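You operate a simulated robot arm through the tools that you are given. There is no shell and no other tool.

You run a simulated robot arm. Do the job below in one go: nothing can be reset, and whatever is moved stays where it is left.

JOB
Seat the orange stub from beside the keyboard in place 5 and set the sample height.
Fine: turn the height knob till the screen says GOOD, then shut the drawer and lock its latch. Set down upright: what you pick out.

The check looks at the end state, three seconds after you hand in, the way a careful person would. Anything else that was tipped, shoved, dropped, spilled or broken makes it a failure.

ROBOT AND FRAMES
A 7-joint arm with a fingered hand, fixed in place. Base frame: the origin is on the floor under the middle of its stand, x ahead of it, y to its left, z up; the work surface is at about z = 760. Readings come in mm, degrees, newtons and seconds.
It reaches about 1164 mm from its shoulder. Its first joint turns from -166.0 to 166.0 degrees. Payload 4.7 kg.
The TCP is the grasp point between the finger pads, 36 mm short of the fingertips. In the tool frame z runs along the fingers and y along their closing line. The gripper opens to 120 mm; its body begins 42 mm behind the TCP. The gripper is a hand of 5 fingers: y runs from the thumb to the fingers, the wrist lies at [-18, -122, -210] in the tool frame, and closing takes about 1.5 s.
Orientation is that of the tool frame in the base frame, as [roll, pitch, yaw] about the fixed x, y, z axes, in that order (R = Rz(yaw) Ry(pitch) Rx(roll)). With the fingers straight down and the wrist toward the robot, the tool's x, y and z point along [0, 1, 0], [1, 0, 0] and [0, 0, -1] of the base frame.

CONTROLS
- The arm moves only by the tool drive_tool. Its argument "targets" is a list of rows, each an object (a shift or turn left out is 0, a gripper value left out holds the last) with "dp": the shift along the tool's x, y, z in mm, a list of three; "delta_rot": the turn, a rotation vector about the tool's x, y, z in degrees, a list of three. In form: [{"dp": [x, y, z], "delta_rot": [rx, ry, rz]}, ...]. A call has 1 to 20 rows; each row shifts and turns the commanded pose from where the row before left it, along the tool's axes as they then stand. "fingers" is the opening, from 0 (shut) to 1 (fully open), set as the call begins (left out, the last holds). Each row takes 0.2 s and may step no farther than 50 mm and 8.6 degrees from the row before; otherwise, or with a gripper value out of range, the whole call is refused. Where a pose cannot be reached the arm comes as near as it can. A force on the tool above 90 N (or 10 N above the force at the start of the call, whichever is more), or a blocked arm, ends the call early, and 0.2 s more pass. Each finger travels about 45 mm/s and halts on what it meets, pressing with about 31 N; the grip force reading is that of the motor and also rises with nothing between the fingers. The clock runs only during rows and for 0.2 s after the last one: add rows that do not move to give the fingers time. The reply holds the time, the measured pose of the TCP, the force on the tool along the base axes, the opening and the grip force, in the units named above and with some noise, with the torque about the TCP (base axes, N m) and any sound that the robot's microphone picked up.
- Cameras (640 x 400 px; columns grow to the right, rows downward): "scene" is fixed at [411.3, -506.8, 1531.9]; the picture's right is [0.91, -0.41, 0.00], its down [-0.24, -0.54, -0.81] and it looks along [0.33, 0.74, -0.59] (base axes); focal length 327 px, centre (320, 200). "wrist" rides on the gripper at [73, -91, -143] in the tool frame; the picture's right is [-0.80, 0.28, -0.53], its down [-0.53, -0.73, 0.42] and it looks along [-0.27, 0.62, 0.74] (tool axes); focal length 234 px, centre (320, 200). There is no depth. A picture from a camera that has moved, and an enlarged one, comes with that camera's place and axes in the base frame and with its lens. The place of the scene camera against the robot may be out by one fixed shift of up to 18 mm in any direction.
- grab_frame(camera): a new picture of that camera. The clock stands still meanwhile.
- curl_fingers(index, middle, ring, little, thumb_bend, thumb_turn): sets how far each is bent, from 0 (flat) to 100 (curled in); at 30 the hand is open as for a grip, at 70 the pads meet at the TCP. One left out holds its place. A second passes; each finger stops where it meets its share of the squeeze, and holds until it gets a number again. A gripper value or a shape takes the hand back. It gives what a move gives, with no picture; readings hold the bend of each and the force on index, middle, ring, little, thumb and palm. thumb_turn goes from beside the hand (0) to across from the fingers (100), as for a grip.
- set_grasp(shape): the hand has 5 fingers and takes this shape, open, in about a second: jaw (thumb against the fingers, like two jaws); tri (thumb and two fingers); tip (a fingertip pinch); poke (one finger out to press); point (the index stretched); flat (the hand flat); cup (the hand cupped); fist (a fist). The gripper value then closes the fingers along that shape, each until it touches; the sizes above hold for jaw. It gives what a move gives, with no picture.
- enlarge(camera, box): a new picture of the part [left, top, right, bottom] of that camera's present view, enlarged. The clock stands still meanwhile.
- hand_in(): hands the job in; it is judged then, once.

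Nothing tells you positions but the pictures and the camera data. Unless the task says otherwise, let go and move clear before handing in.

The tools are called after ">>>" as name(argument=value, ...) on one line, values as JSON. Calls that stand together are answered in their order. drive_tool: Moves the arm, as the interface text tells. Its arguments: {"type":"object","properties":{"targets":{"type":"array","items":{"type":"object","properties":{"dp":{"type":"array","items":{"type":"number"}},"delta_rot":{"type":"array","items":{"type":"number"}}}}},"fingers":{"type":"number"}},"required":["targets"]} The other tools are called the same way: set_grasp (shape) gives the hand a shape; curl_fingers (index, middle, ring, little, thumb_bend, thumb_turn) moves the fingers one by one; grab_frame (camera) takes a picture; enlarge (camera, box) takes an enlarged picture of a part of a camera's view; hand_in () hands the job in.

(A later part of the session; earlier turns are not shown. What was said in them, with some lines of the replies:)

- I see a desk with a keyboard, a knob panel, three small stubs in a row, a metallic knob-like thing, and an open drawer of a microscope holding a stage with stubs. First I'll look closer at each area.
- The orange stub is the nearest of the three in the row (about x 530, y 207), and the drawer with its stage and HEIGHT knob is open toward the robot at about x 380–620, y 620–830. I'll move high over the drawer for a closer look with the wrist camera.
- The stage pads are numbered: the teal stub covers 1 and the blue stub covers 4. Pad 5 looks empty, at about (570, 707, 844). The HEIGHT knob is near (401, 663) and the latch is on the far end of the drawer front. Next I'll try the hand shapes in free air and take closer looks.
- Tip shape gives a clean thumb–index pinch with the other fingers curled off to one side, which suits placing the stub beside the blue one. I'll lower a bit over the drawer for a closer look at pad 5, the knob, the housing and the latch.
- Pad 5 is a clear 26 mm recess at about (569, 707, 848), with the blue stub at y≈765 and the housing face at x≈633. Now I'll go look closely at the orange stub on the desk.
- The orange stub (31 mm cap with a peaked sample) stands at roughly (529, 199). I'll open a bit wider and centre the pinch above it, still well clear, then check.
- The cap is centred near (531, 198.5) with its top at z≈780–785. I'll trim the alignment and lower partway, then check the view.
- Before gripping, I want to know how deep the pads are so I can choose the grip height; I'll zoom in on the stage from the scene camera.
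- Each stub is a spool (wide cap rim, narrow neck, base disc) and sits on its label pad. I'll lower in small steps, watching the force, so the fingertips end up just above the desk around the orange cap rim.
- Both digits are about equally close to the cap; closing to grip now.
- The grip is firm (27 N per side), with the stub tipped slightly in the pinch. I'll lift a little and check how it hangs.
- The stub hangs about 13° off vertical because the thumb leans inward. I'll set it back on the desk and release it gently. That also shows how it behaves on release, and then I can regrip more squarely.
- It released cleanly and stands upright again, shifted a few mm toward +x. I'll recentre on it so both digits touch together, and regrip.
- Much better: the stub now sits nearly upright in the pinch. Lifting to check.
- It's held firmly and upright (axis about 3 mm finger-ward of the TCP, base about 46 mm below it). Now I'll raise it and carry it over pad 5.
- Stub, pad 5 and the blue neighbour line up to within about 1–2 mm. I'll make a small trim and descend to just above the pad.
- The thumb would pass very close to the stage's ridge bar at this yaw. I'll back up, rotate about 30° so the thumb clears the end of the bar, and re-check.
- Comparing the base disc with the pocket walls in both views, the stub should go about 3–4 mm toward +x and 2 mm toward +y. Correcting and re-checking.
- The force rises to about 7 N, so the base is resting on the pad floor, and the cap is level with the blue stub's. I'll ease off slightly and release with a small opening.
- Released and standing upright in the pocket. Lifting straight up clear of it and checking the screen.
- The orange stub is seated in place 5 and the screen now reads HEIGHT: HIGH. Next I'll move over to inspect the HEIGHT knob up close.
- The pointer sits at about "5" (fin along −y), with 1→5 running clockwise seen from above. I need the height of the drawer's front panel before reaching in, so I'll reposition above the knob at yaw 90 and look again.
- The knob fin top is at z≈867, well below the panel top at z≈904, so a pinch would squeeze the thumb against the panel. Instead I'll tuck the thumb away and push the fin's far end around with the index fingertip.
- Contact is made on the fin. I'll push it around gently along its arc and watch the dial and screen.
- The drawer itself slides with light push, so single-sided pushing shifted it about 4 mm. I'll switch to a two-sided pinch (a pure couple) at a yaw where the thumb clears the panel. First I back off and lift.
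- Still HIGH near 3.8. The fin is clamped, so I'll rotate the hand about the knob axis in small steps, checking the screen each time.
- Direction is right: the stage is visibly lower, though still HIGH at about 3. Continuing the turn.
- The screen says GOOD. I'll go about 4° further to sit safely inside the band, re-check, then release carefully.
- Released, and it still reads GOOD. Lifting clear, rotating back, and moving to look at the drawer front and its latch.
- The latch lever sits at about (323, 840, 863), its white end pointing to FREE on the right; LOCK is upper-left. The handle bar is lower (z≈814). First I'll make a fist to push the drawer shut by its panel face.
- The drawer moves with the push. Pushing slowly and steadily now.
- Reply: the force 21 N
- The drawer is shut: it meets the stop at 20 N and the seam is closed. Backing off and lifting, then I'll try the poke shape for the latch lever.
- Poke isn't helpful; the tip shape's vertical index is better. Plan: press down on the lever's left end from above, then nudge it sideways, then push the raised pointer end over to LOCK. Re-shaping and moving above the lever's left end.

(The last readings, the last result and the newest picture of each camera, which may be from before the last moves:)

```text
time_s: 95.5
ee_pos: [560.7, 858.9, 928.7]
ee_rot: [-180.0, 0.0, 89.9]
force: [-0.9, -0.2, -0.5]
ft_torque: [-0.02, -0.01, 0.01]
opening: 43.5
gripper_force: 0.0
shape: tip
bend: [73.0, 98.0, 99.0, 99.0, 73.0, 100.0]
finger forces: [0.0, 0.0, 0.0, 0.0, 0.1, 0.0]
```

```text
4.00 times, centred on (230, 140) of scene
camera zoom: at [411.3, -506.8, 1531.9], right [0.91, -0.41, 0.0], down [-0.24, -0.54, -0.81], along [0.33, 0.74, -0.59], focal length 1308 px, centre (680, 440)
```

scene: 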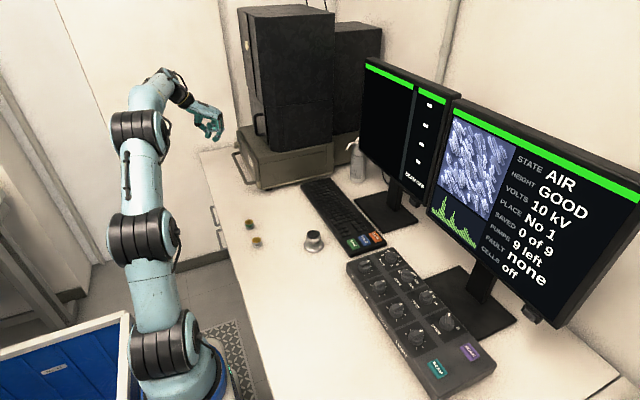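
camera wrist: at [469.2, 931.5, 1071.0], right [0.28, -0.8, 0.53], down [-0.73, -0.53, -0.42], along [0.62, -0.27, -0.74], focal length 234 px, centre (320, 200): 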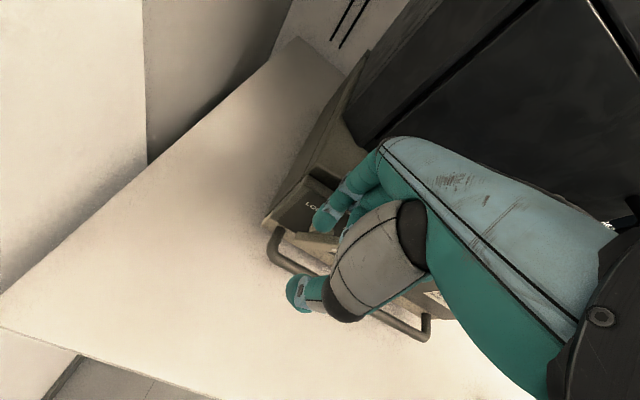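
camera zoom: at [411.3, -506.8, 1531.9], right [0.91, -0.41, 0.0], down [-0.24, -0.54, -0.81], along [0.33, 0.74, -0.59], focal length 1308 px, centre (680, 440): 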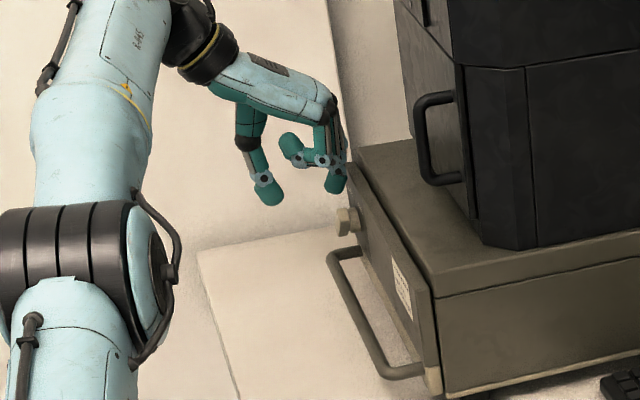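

>>> drive_tool(targets=[{"dp": [1, -2, 8]}, {"dp": [0, 0, 8]}, {"dp": [0, 0, 8]}, {"dp": [0, 0, 4]}, {"dp": [0, 0, 0]}])

>>> enlarge(camera="wrist", box=[220, 130, 380, 290])

>>> enlarge(camera="scene", box=[200, 110, 250, 160])

```text
time_s: 96.7
ee_pos: [555.2, 861.6, 898.6]
ee_rot: [-180.0, 0.0, 89.9]
force: [-0.9, -0.4, 0.0]
ft_torque: [0.01, 0.0, 0.02]
opening: 43.4
gripper_force: 0.0
shape: tip
bend: [73.0, 98.0, 99.0, 99.0, 73.0, 100.0]
finger forces: [0.1, 0.1, 0.1, 0.1, 0.1, 0.1]
```

```text
2.50 times, centred on (300, 210) of wrist
camera zoom: at [465.5, 934.5, 1042.7], right [0.28, -0.8, 0.53], down [-0.73, -0.53, -0.42], along [0.62, -0.27, -0.74], focal length 585 px, centre (370, 175)
```

zoom: 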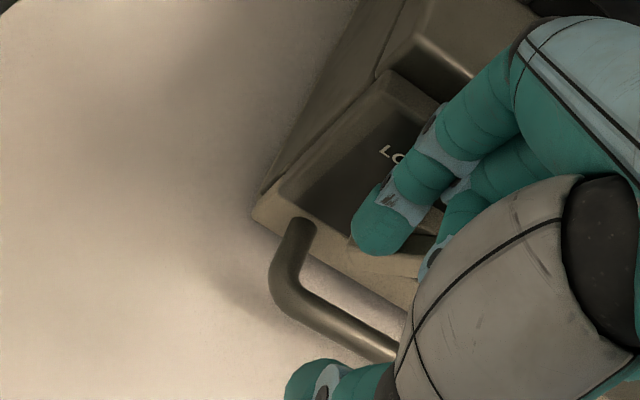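

```text
8.00 times, centred on (225, 135) of scene
camera zoom: at [411.3, -506.8, 1531.9], right [0.91, -0.41, 0.0], down [-0.24, -0.54, -0.81], along [0.33, 0.74, -0.59], focal length 2617 px, centre (1080, 720)
```

zoom: 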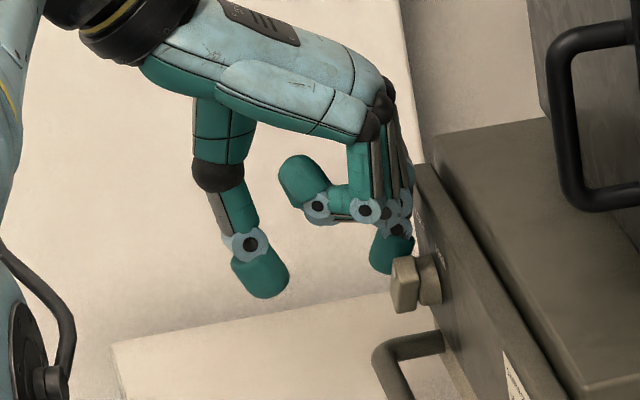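

>>> drive_tool(targets=[{"dp": [0, 0, 2]}, {"dp": [0, 0, 2]}, {"dp": [0, 0, 0]}])

>>> drive_tool(targets=[{"dp": [0, 0, 2]}, {"dp": [0, 0, 2]}, {"dp": [0, 0, 0]}])

>>> enlarge(camera="wrist", box=[220, 130, 380, 290])

>>> enlarge(camera="scene", box=[200, 110, 250, 160])

```text
time_s: 97.5
ee_pos: [557.7, 862.7, 897.1]
ee_rot: [-180.0, -0.1, 90.0]
force: [-0.2, 2.5, 4.9]
ft_torque: [0.06, -0.2, 0.08]
opening: 43.5
gripper_force: 0.1
shape: tip
bend: [73.0, 98.0, 99.0, 99.0, 73.0, 100.0]
finger forces: [5.9, 0.0, 0.0, 0.0, 0.1, 0.0]
```

```text
time_s: 98.3
ee_pos: [554.9, 860.8, 890.6]
ee_rot: [180.0, 0.1, 90.0]
force: [-3.5, 0.8, -1.4]
ft_torque: [-0.02, -0.01, 0.05]
opening: 42.0
gripper_force: 0.0
shape: tip
bend: [73.0, 98.0, 99.0, 99.0, 73.0, 100.0]
finger forces: [4.4, 0.0, 0.0, 0.0, 0.0, 0.1]
```

```text
2.50 times, centred on (300, 210) of wrist
camera zoom: at [464.7, 933.5, 1034.2], right [0.28, -0.8, 0.53], down [-0.73, -0.53, -0.42], along [0.62, -0.27, -0.74], focal length 585 px, centre (370, 175)
```

zoom: 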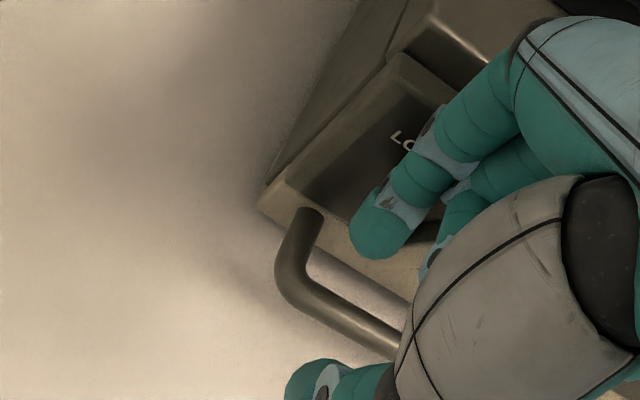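

```text
8.00 times, centred on (225, 135) of scene
camera zoom: at [411.3, -506.8, 1531.9], right [0.91, -0.41, 0.0], down [-0.24, -0.54, -0.81], along [0.33, 0.74, -0.59], focal length 2617 px, centre (1080, 720)
```

zoom: 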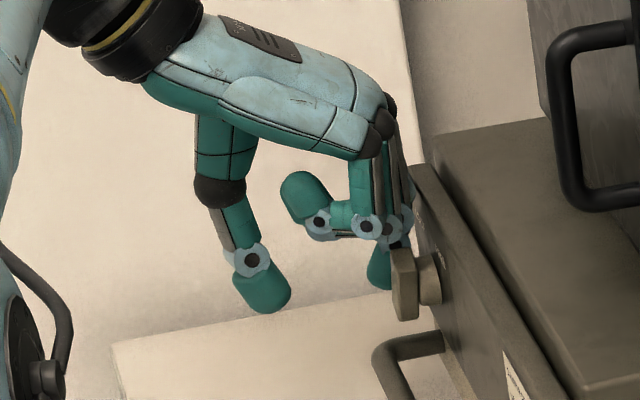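

The lever swung up nearly vertical. Lifting off to look at it before the second push.

>>> drive_tool(targets=[{"dp": [1, -2, -4]}, {"dp": [0, 0, -15]}, {"dp": [0, 0, -25]}, {"dp": [0, 0, -30]}, {"dp": [-30, -30, -20]}, {"dp": [-40, -30, 0]}, {"dp": [0, 0, 0]}])

>>> grab_frame(camera="wrist")

>>> enlarge(camera="wrist", box=[160, 100, 340, 240])

>>> enlarge(camera="scene", box=[200, 110, 250, 160])

```text
time_s: 99.9
ee_pos: [495.7, 791.3, 987.1]
ee_rot: [180.0, -0.2, 90.0]
force: [0.3, -0.1, 1.1]
ft_torque: [0.0, 0.0, 0.03]
opening: 43.5
gripper_force: 0.0
shape: tip
bend: [73.0, 98.0, 99.0, 99.0, 73.0, 100.0]
finger forces: [0.1, 0.0, 0.1, 0.0, 0.0, 0.0]
out of reach, approached as far as the arm can: row 4
```

```text
taken
camera wrist: at [404.9, 863.2, 1129.5], right [0.28, -0.81, 0.52], down [-0.73, -0.53, -0.43], along [0.62, -0.27, -0.74], focal length 234 px, centre (320, 200)
```

wrist: 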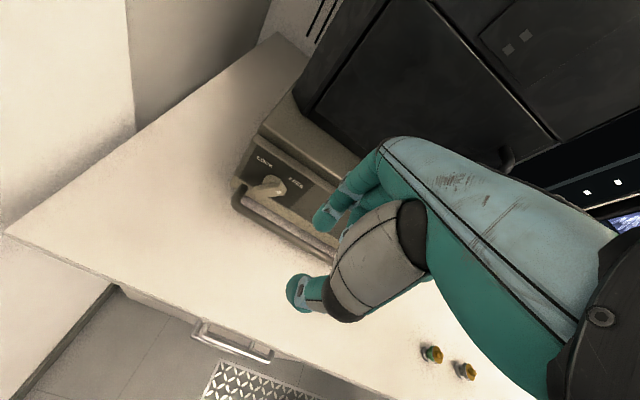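

```text
2.86 times, centred on (250, 170) of wrist
camera zoom: at [404.9, 863.2, 1129.5], right [0.28, -0.81, 0.52], down [-0.73, -0.53, -0.43], along [0.62, -0.27, -0.74], focal length 669 px, centre (520, 286)
```

zoom: 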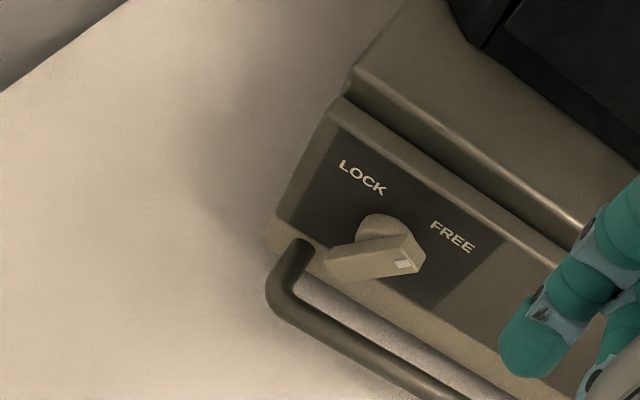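

```text
8.00 times, centred on (225, 135) of scene
camera zoom: at [411.3, -506.8, 1531.9], right [0.91, -0.41, 0.0], down [-0.24, -0.54, -0.81], along [0.33, 0.74, -0.59], focal length 2617 px, centre (1080, 720)
```

zoom: 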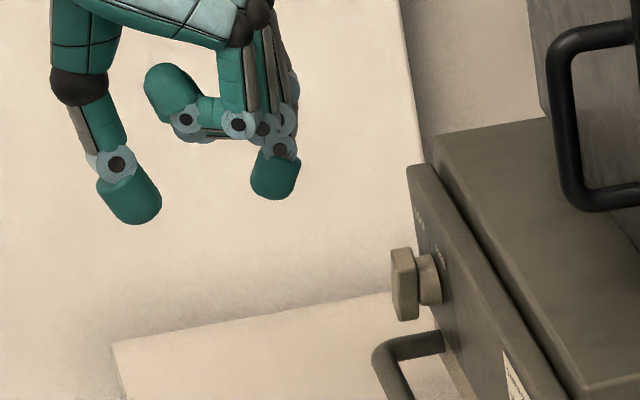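

The lever is at about 68° and stays put. Now I'll come in on its right side above the hub and push the raised end over toward LOCK.

>>> drive_tool(targets=[{"dp": [5, 25, 10]}, {"dp": [5, 25, 20]}, {"dp": [4, 12, 20]}, {"dp": [0, 0, 15]}, {"dp": [0, 0, 8]}, {"dp": [0, 0, 0]}, {"dp": [0, 0, 0]}])

>>> grab_frame(camera="wrist")

>>> enlarge(camera="wrist", box=[220, 130, 380, 290])

>>> enlarge(camera="scene", box=[200, 110, 250, 160])

```text
time_s: 101.5
ee_pos: [556.4, 804.4, 910.9]
ee_rot: [180.0, 0.0, 90.0]
force: [-0.4, 0.5, -0.2]
ft_torque: [0.01, 0.01, 0.04]
opening: 43.6
gripper_force: 0.1
shape: tip
bend: [73.0, 98.0, 99.0, 99.0, 73.0, 100.0]
finger forces: [0.0, 0.0, 0.0, 0.0, 0.0, 0.0]
```

```text
taken
camera wrist: at [464.4, 875.8, 1054.0], right [0.28, -0.8, 0.53], down [-0.73, -0.53, -0.42], along [0.62, -0.27, -0.74], focal length 234 px, centre (320, 200)
```

wrist: 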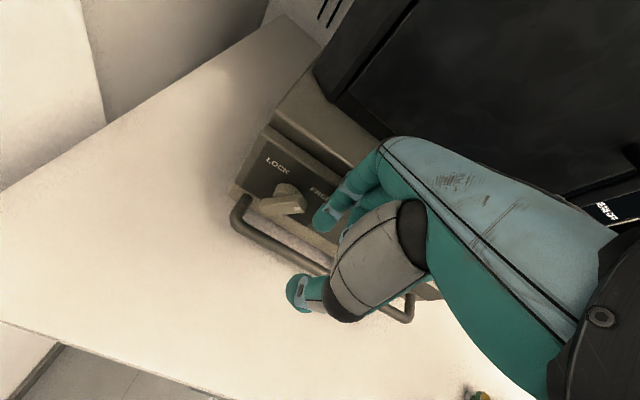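

```text
2.50 times, centred on (300, 210) of wrist
camera zoom: at [464.4, 875.8, 1054.0], right [0.28, -0.8, 0.53], down [-0.73, -0.53, -0.42], along [0.62, -0.27, -0.74], focal length 585 px, centre (370, 175)
```

zoom: 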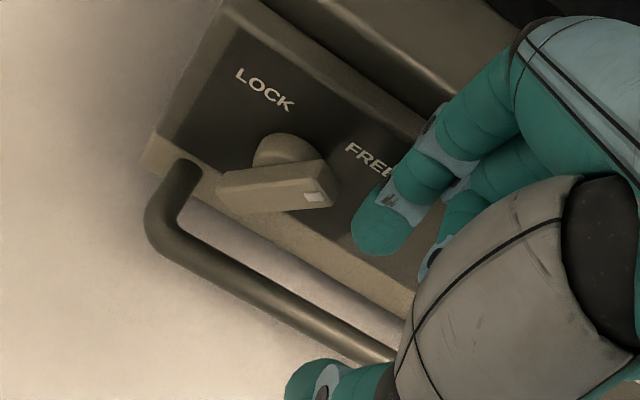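

```text
8.00 times, centred on (225, 135) of scene
camera zoom: at [411.3, -506.8, 1531.9], right [0.91, -0.41, 0.0], down [-0.24, -0.54, -0.81], along [0.33, 0.74, -0.59], focal length 2617 px, centre (1080, 720)
```

zoom: 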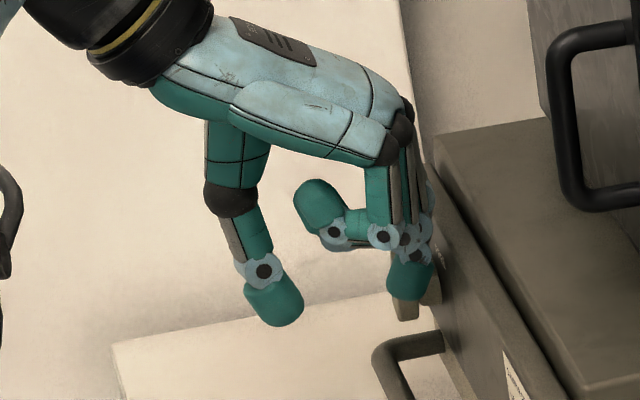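

>>> drive_tool(targets=[{"dp": [3, 0, 0]}, {"dp": [3, 0, 0]}, {"dp": [3, 0, 0]}, {"dp": [3, 0, 0]}, {"dp": [3, 0, 0]}, {"dp": [0, 0, 0]}])

>>> enlarge(camera="wrist", box=[220, 130, 380, 290])

>>> enlarge(camera="scene", box=[200, 110, 250, 160])

```text
time_s: 102.9
ee_pos: [555.7, 818.6, 912.2]
ee_rot: [-180.0, 0.0, 90.1]
force: [-0.3, -2.3, 2.0]
ft_torque: [-0.04, -0.09, -0.05]
opening: 43.3
gripper_force: 0.0
shape: tip
bend: [73.0, 98.0, 99.0, 99.0, 73.0, 100.0]
finger forces: [2.5, 0.0, 0.0, 0.1, 0.0, 0.1]
```

```text
2.50 times, centred on (300, 210) of wrist
camera zoom: at [465.5, 890.5, 1055.2], right [0.28, -0.8, 0.52], down [-0.73, -0.53, -0.42], along [0.62, -0.27, -0.74], focal length 585 px, centre (370, 175)
```

zoom: 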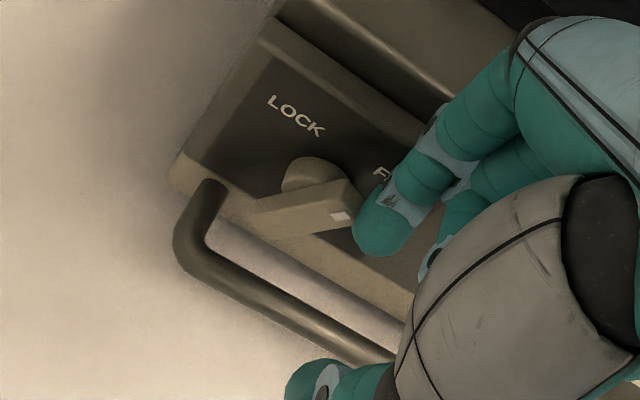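

```text
8.00 times, centred on (225, 135) of scene
camera zoom: at [411.3, -506.8, 1531.9], right [0.91, -0.41, 0.0], down [-0.24, -0.54, -0.81], along [0.33, 0.74, -0.59], focal length 2617 px, centre (1080, 720)
```

zoom: 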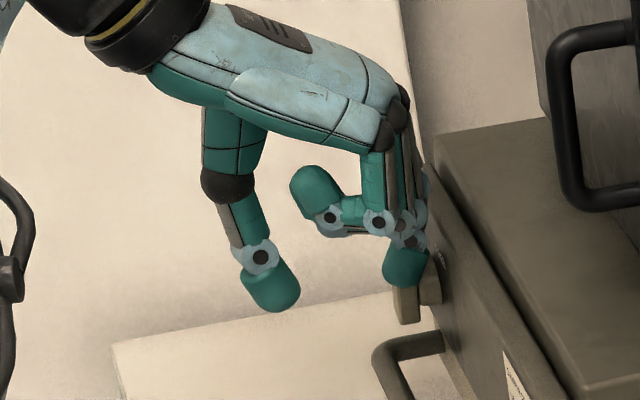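

>>> drive_tool(targets=[{"dp": [3, 0, 0]}, {"dp": [3, 0, 0]}, {"dp": [3, 0, 0]}, {"dp": [3, 0, 0]}, {"dp": [0, 0, 0]}])

>>> enlarge(camera="wrist", box=[220, 130, 380, 290])

>>> enlarge(camera="scene", box=[200, 110, 250, 160])

```text
time_s: 104.1
ee_pos: [556.9, 829.9, 910.5]
ee_rot: [180.0, 0.1, 90.0]
force: [0.3, -0.9, 0.6]
ft_torque: [-0.02, -0.04, -0.05]
opening: 43.9
gripper_force: 0.1
shape: tip
bend: [73.0, 98.0, 99.0, 99.0, 73.0, 100.0]
finger forces: [1.0, 0.0, 0.0, 0.1, 0.0, 0.0]
```

```text
2.50 times, centred on (300, 210) of wrist
camera zoom: at [465.7, 902.7, 1054.4], right [0.28, -0.8, 0.53], down [-0.73, -0.53, -0.42], along [0.62, -0.27, -0.74], focal length 585 px, centre (370, 175)
```

zoom: 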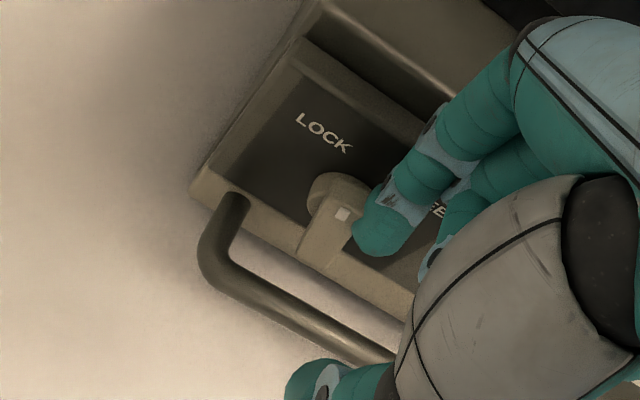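

```text
8.00 times, centred on (225, 135) of scene
camera zoom: at [411.3, -506.8, 1531.9], right [0.91, -0.41, 0.0], down [-0.24, -0.54, -0.81], along [0.33, 0.74, -0.59], focal length 2617 px, centre (1080, 720)
```

zoom: 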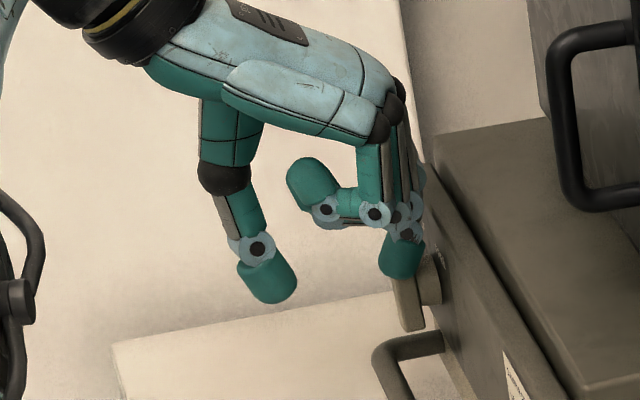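

>>> drive_tool(targets=[{"dp": [3, 0, 0]}, {"dp": [3, 0, 0]}, {"dp": [3, 0, 0]}, {"dp": [0, 0, 0]}])

>>> enlarge(camera="wrist", box=[220, 130, 380, 290])

```text
time_s: 105.1
ee_pos: [556.5, 839.3, 913.4]
ee_rot: [180.0, 0.0, 90.0]
force: [0.0, -3.6, 2.0]
ft_torque: [-0.13, -0.06, -0.13]
opening: 43.5
gripper_force: 0.1
shape: tip
bend: [73.0, 98.0, 99.0, 99.0, 73.0, 100.0]
finger forces: [3.6, 0.1, 0.0, 0.1, 0.0, 0.0]
```

```text
2.50 times, centred on (300, 210) of wrist
camera zoom: at [464.8, 911.3, 1055.7], right [0.28, -0.8, 0.53], down [-0.73, -0.53, -0.42], along [0.62, -0.27, -0.74], focal length 585 px, centre (370, 175)
```

zoom: 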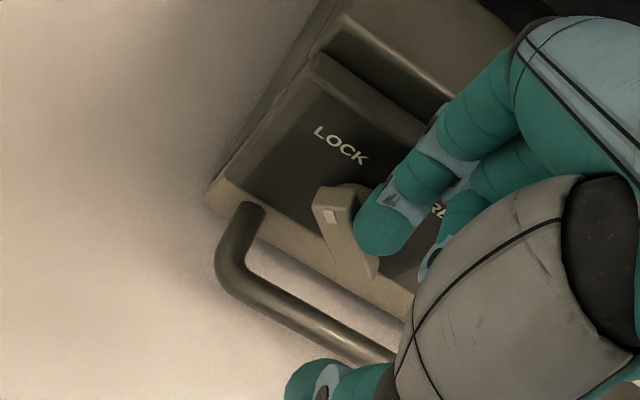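

>>> drive_tool(targets=[{"dp": [2, 0, 0]}, {"dp": [2, 0, 0]}, {"dp": [0, 0, 0]}])

>>> enlarge(camera="wrist", box=[220, 130, 380, 290])

```text
time_s: 105.9
ee_pos: [554.8, 841.5, 913.3]
ee_rot: [179.9, 0.0, 89.9]
force: [-1.2, -21.7, 13.5]
ft_torque: [-0.79, -0.46, -0.75]
opening: 44.9
gripper_force: 0.0
shape: tip
bend: [73.0, 98.0, 99.0, 99.0, 73.0, 100.0]
finger forces: [25.7, 0.0, 0.1, 0.1, 0.0, 0.0]
```

```text
2.50 times, centred on (300, 210) of wrist
camera zoom: at [464.2, 914.2, 1057.0], right [0.28, -0.8, 0.52], down [-0.73, -0.53, -0.43], along [0.62, -0.27, -0.74], focal length 585 px, centre (370, 175)
```

zoom: 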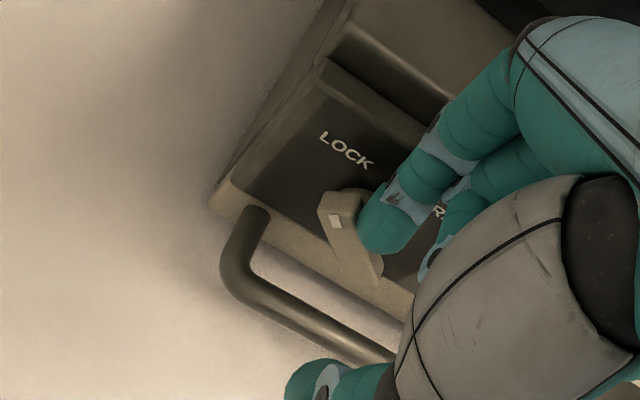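

The lever has reached its stop pointing at LOCK (21 N resistance). Backing the finger off and lifting away.

>>> drive_tool(targets=[{"dp": [-3, 0, 0]}, {"dp": [-6, 0, 0]}, {"dp": [-8, 0, -10]}, {"dp": [-10, -20, -25]}, {"dp": [-20, -35, -25]}, {"dp": [-30, -35, -10]}, {"dp": [0, 0, 0]}])

>>> grab_frame(camera="scene")

>>> enlarge(camera="wrist", box=[180, 100, 360, 240])

>>> enlarge(camera="scene", box=[200, 110, 270, 200])

```text
time_s: 107.5
ee_pos: [465.0, 767.0, 982.7]
ee_rot: [180.0, 0.0, 90.0]
force: [0.5, 0.3, -0.8]
ft_torque: [-0.01, 0.01, 0.0]
opening: 43.7
gripper_force: 0.1
shape: tip
bend: [73.0, 98.0, 99.0, 99.0, 73.0, 100.0]
finger forces: [0.1, 0.0, 0.1, 0.0, 0.0, 0.0]
```

```text
taken
```

scene: 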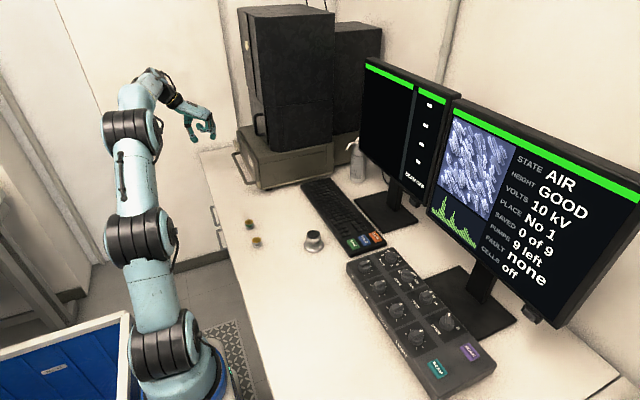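

```text
2.86 times, centred on (270, 170) of wrist
camera zoom: at [374.1, 837.9, 1125.1], right [0.28, -0.8, 0.53], down [-0.73, -0.53, -0.42], along [0.62, -0.27, -0.74], focal length 669 px, centre (463, 286)
```

zoom: 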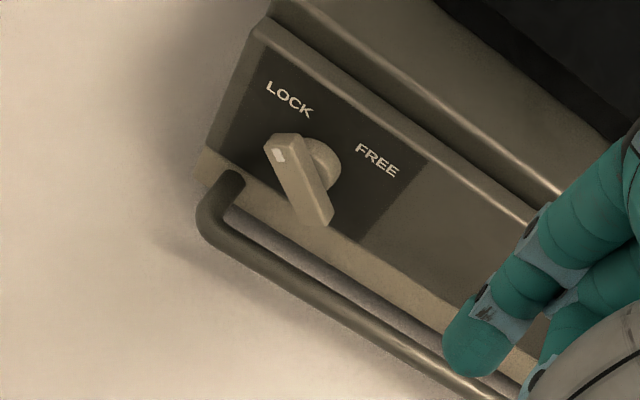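

```text
4.44 times, centred on (235, 155) of scene
camera zoom: at [411.3, -506.8, 1531.9], right [0.91, -0.41, 0.0], down [-0.24, -0.54, -0.81], along [0.33, 0.74, -0.59], focal length 1454 px, centre (698, 400)
```

zoom: 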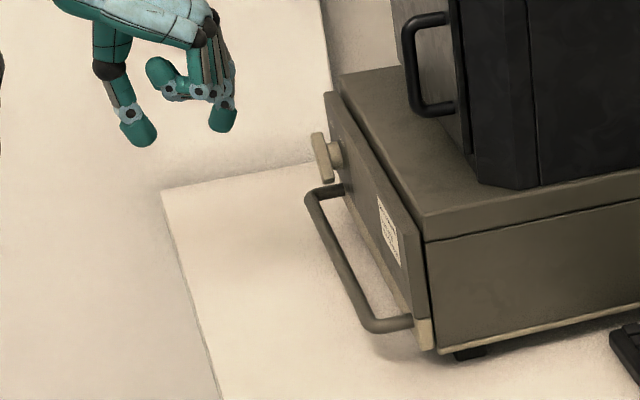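

>>> enlarge(camera="scene", box=[225, 140, 260, 185])

>>> enlarge(camera="wrist", box=[230, 90, 330, 180])

>>> enlarge(camera="scene", box=[220, 200, 350, 290])

>>> enlarge(camera="scene", box=[350, 50, 640, 330])

```text
8.89 times, centred on (242, 162) of scene
camera zoom: at [411.3, -506.8, 1531.9], right [0.91, -0.41, 0.0], down [-0.24, -0.54, -0.81], along [0.33, 0.74, -0.59], focal length 2908 px, centre (1009, 533)
```

zoom: 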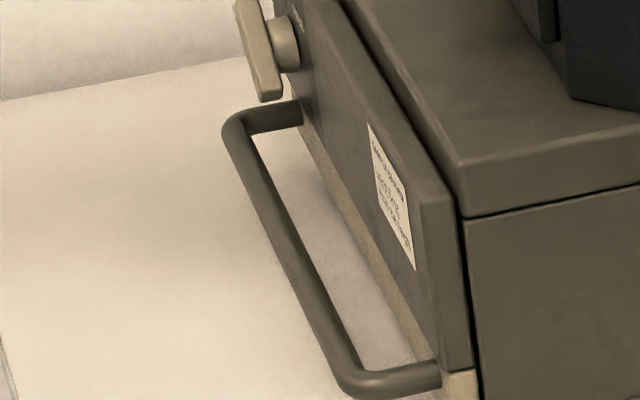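

```text
4.44 times, centred on (280, 135) of wrist
camera zoom: at [374.1, 837.9, 1125.1], right [0.28, -0.8, 0.53], down [-0.73, -0.53, -0.42], along [0.62, -0.27, -0.74], focal length 1041 px, centre (498, 489)
```

zoom: 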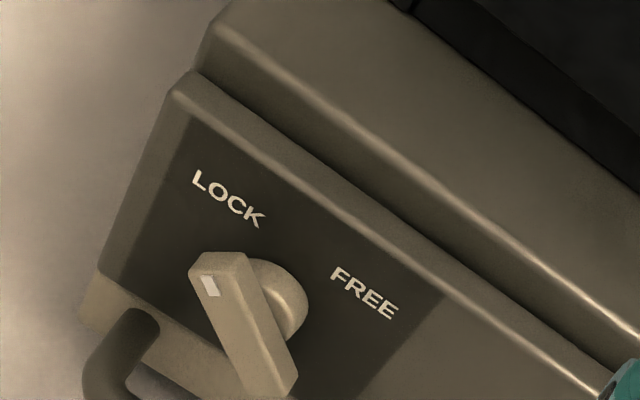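

```text
4.44 times, centred on (285, 245) of scene
camera zoom: at [411.3, -506.8, 1531.9], right [0.91, -0.41, 0.0], down [-0.24, -0.54, -0.81], along [0.33, 0.74, -0.59], focal length 1454 px, centre (476, 0)
```

zoom: 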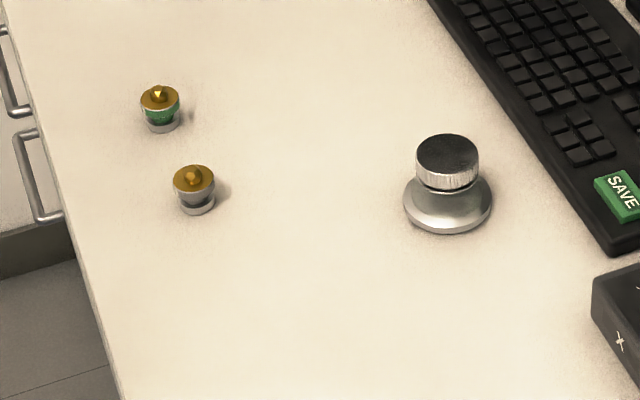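

```text
1.43 times, centred on (495, 190) of scene
camera zoom: at [411.3, -506.8, 1531.9], right [0.91, -0.41, 0.0], down [-0.24, -0.54, -0.81], along [0.33, 0.74, -0.59], focal length 467 px, centre (70, 214)
```

zoom: 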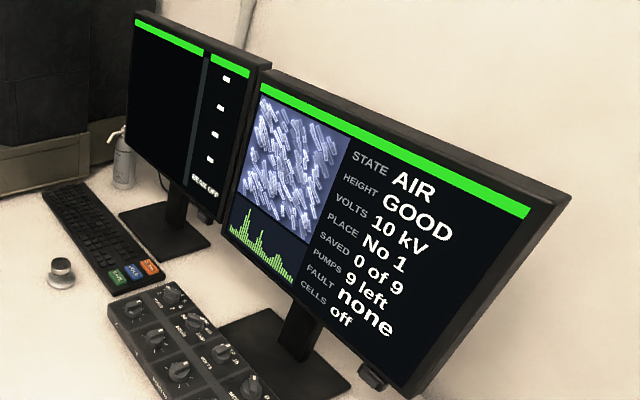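

>>> enlarge(camera="scene", box=[190, 120, 270, 200])

```text
5.00 times, centred on (230, 160) of scene
camera zoom: at [411.3, -506.8, 1531.9], right [0.91, -0.41, 0.0], down [-0.24, -0.54, -0.81], along [0.33, 0.74, -0.59], focal length 1636 px, centre (770, 400)
```

zoom: 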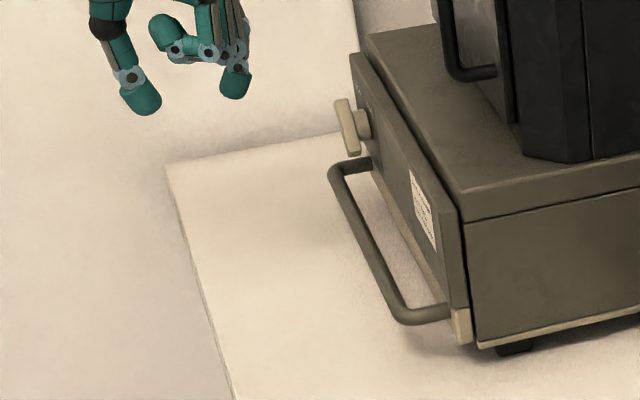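

The drawer sits exactly where it did against its stop, the latch points to LOCK and the screen reads GOOD. The other stubs haven't moved. I'll retreat a little further and then hand in.

>>> drive_tool(targets=[{"dp": [-20, -30, -20]}, {"dp": [-30, -30, -20]}, {"dp": [-30, -20, -20]}, {"dp": [0, 0, 0]}])

>>> grab_frame(camera="scene")

```text
time_s: 108.5
ee_pos: [384.9, 686.2, 1039.4]
ee_rot: [180.0, 0.1, 89.9]
force: [-0.2, -0.1, -0.7]
ft_torque: [-0.05, 0.02, -0.01]
opening: 44.0
gripper_force: 0.0
shape: tip
bend: [73.0, 98.0, 99.0, 99.0, 73.0, 100.0]
finger forces: [0.0, 0.1, 0.0, 0.1, 0.0, 0.0]
```

```text
taken
```

scene: 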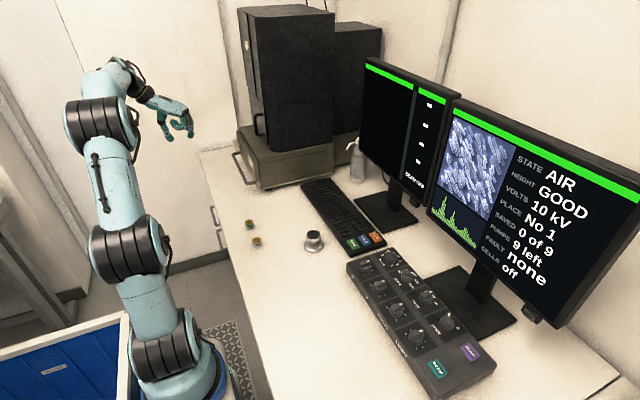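

Everything is in its final state: the orange stub is in place 5, HEIGHT reads GOOD, the drawer is shut, the latch is at LOCK and the arm is clear. Handing in.

>>> hand_in()

```text
The job is handed in.
```

The job is done and handed in. I haven't seen the check's result.

- **Stub:** the orange stub is in place 5, standing upright in its pocket. On the first grip it tilted and shifted about 14 mm along the desk, so I set it down upright and gripped it again.
- **Height:** with the orange stub in, the screen went to HIGH. I turned the height knob from about 5 to about 2.3, and it has read GOOD since, including with the drawer shut.
- **Drawer:** it is shut against its stop. While I was first nudging the knob, the drawer slid about 4 mm further open; I pushed it closed afterwards.
- **Latch:** the lever is against its stop, pointing at LOCK.
- **Everything else:** the other two desk stubs look unmoved, and the two stubs already in the drawer were upright before it closed. The arm has let go and is clear.
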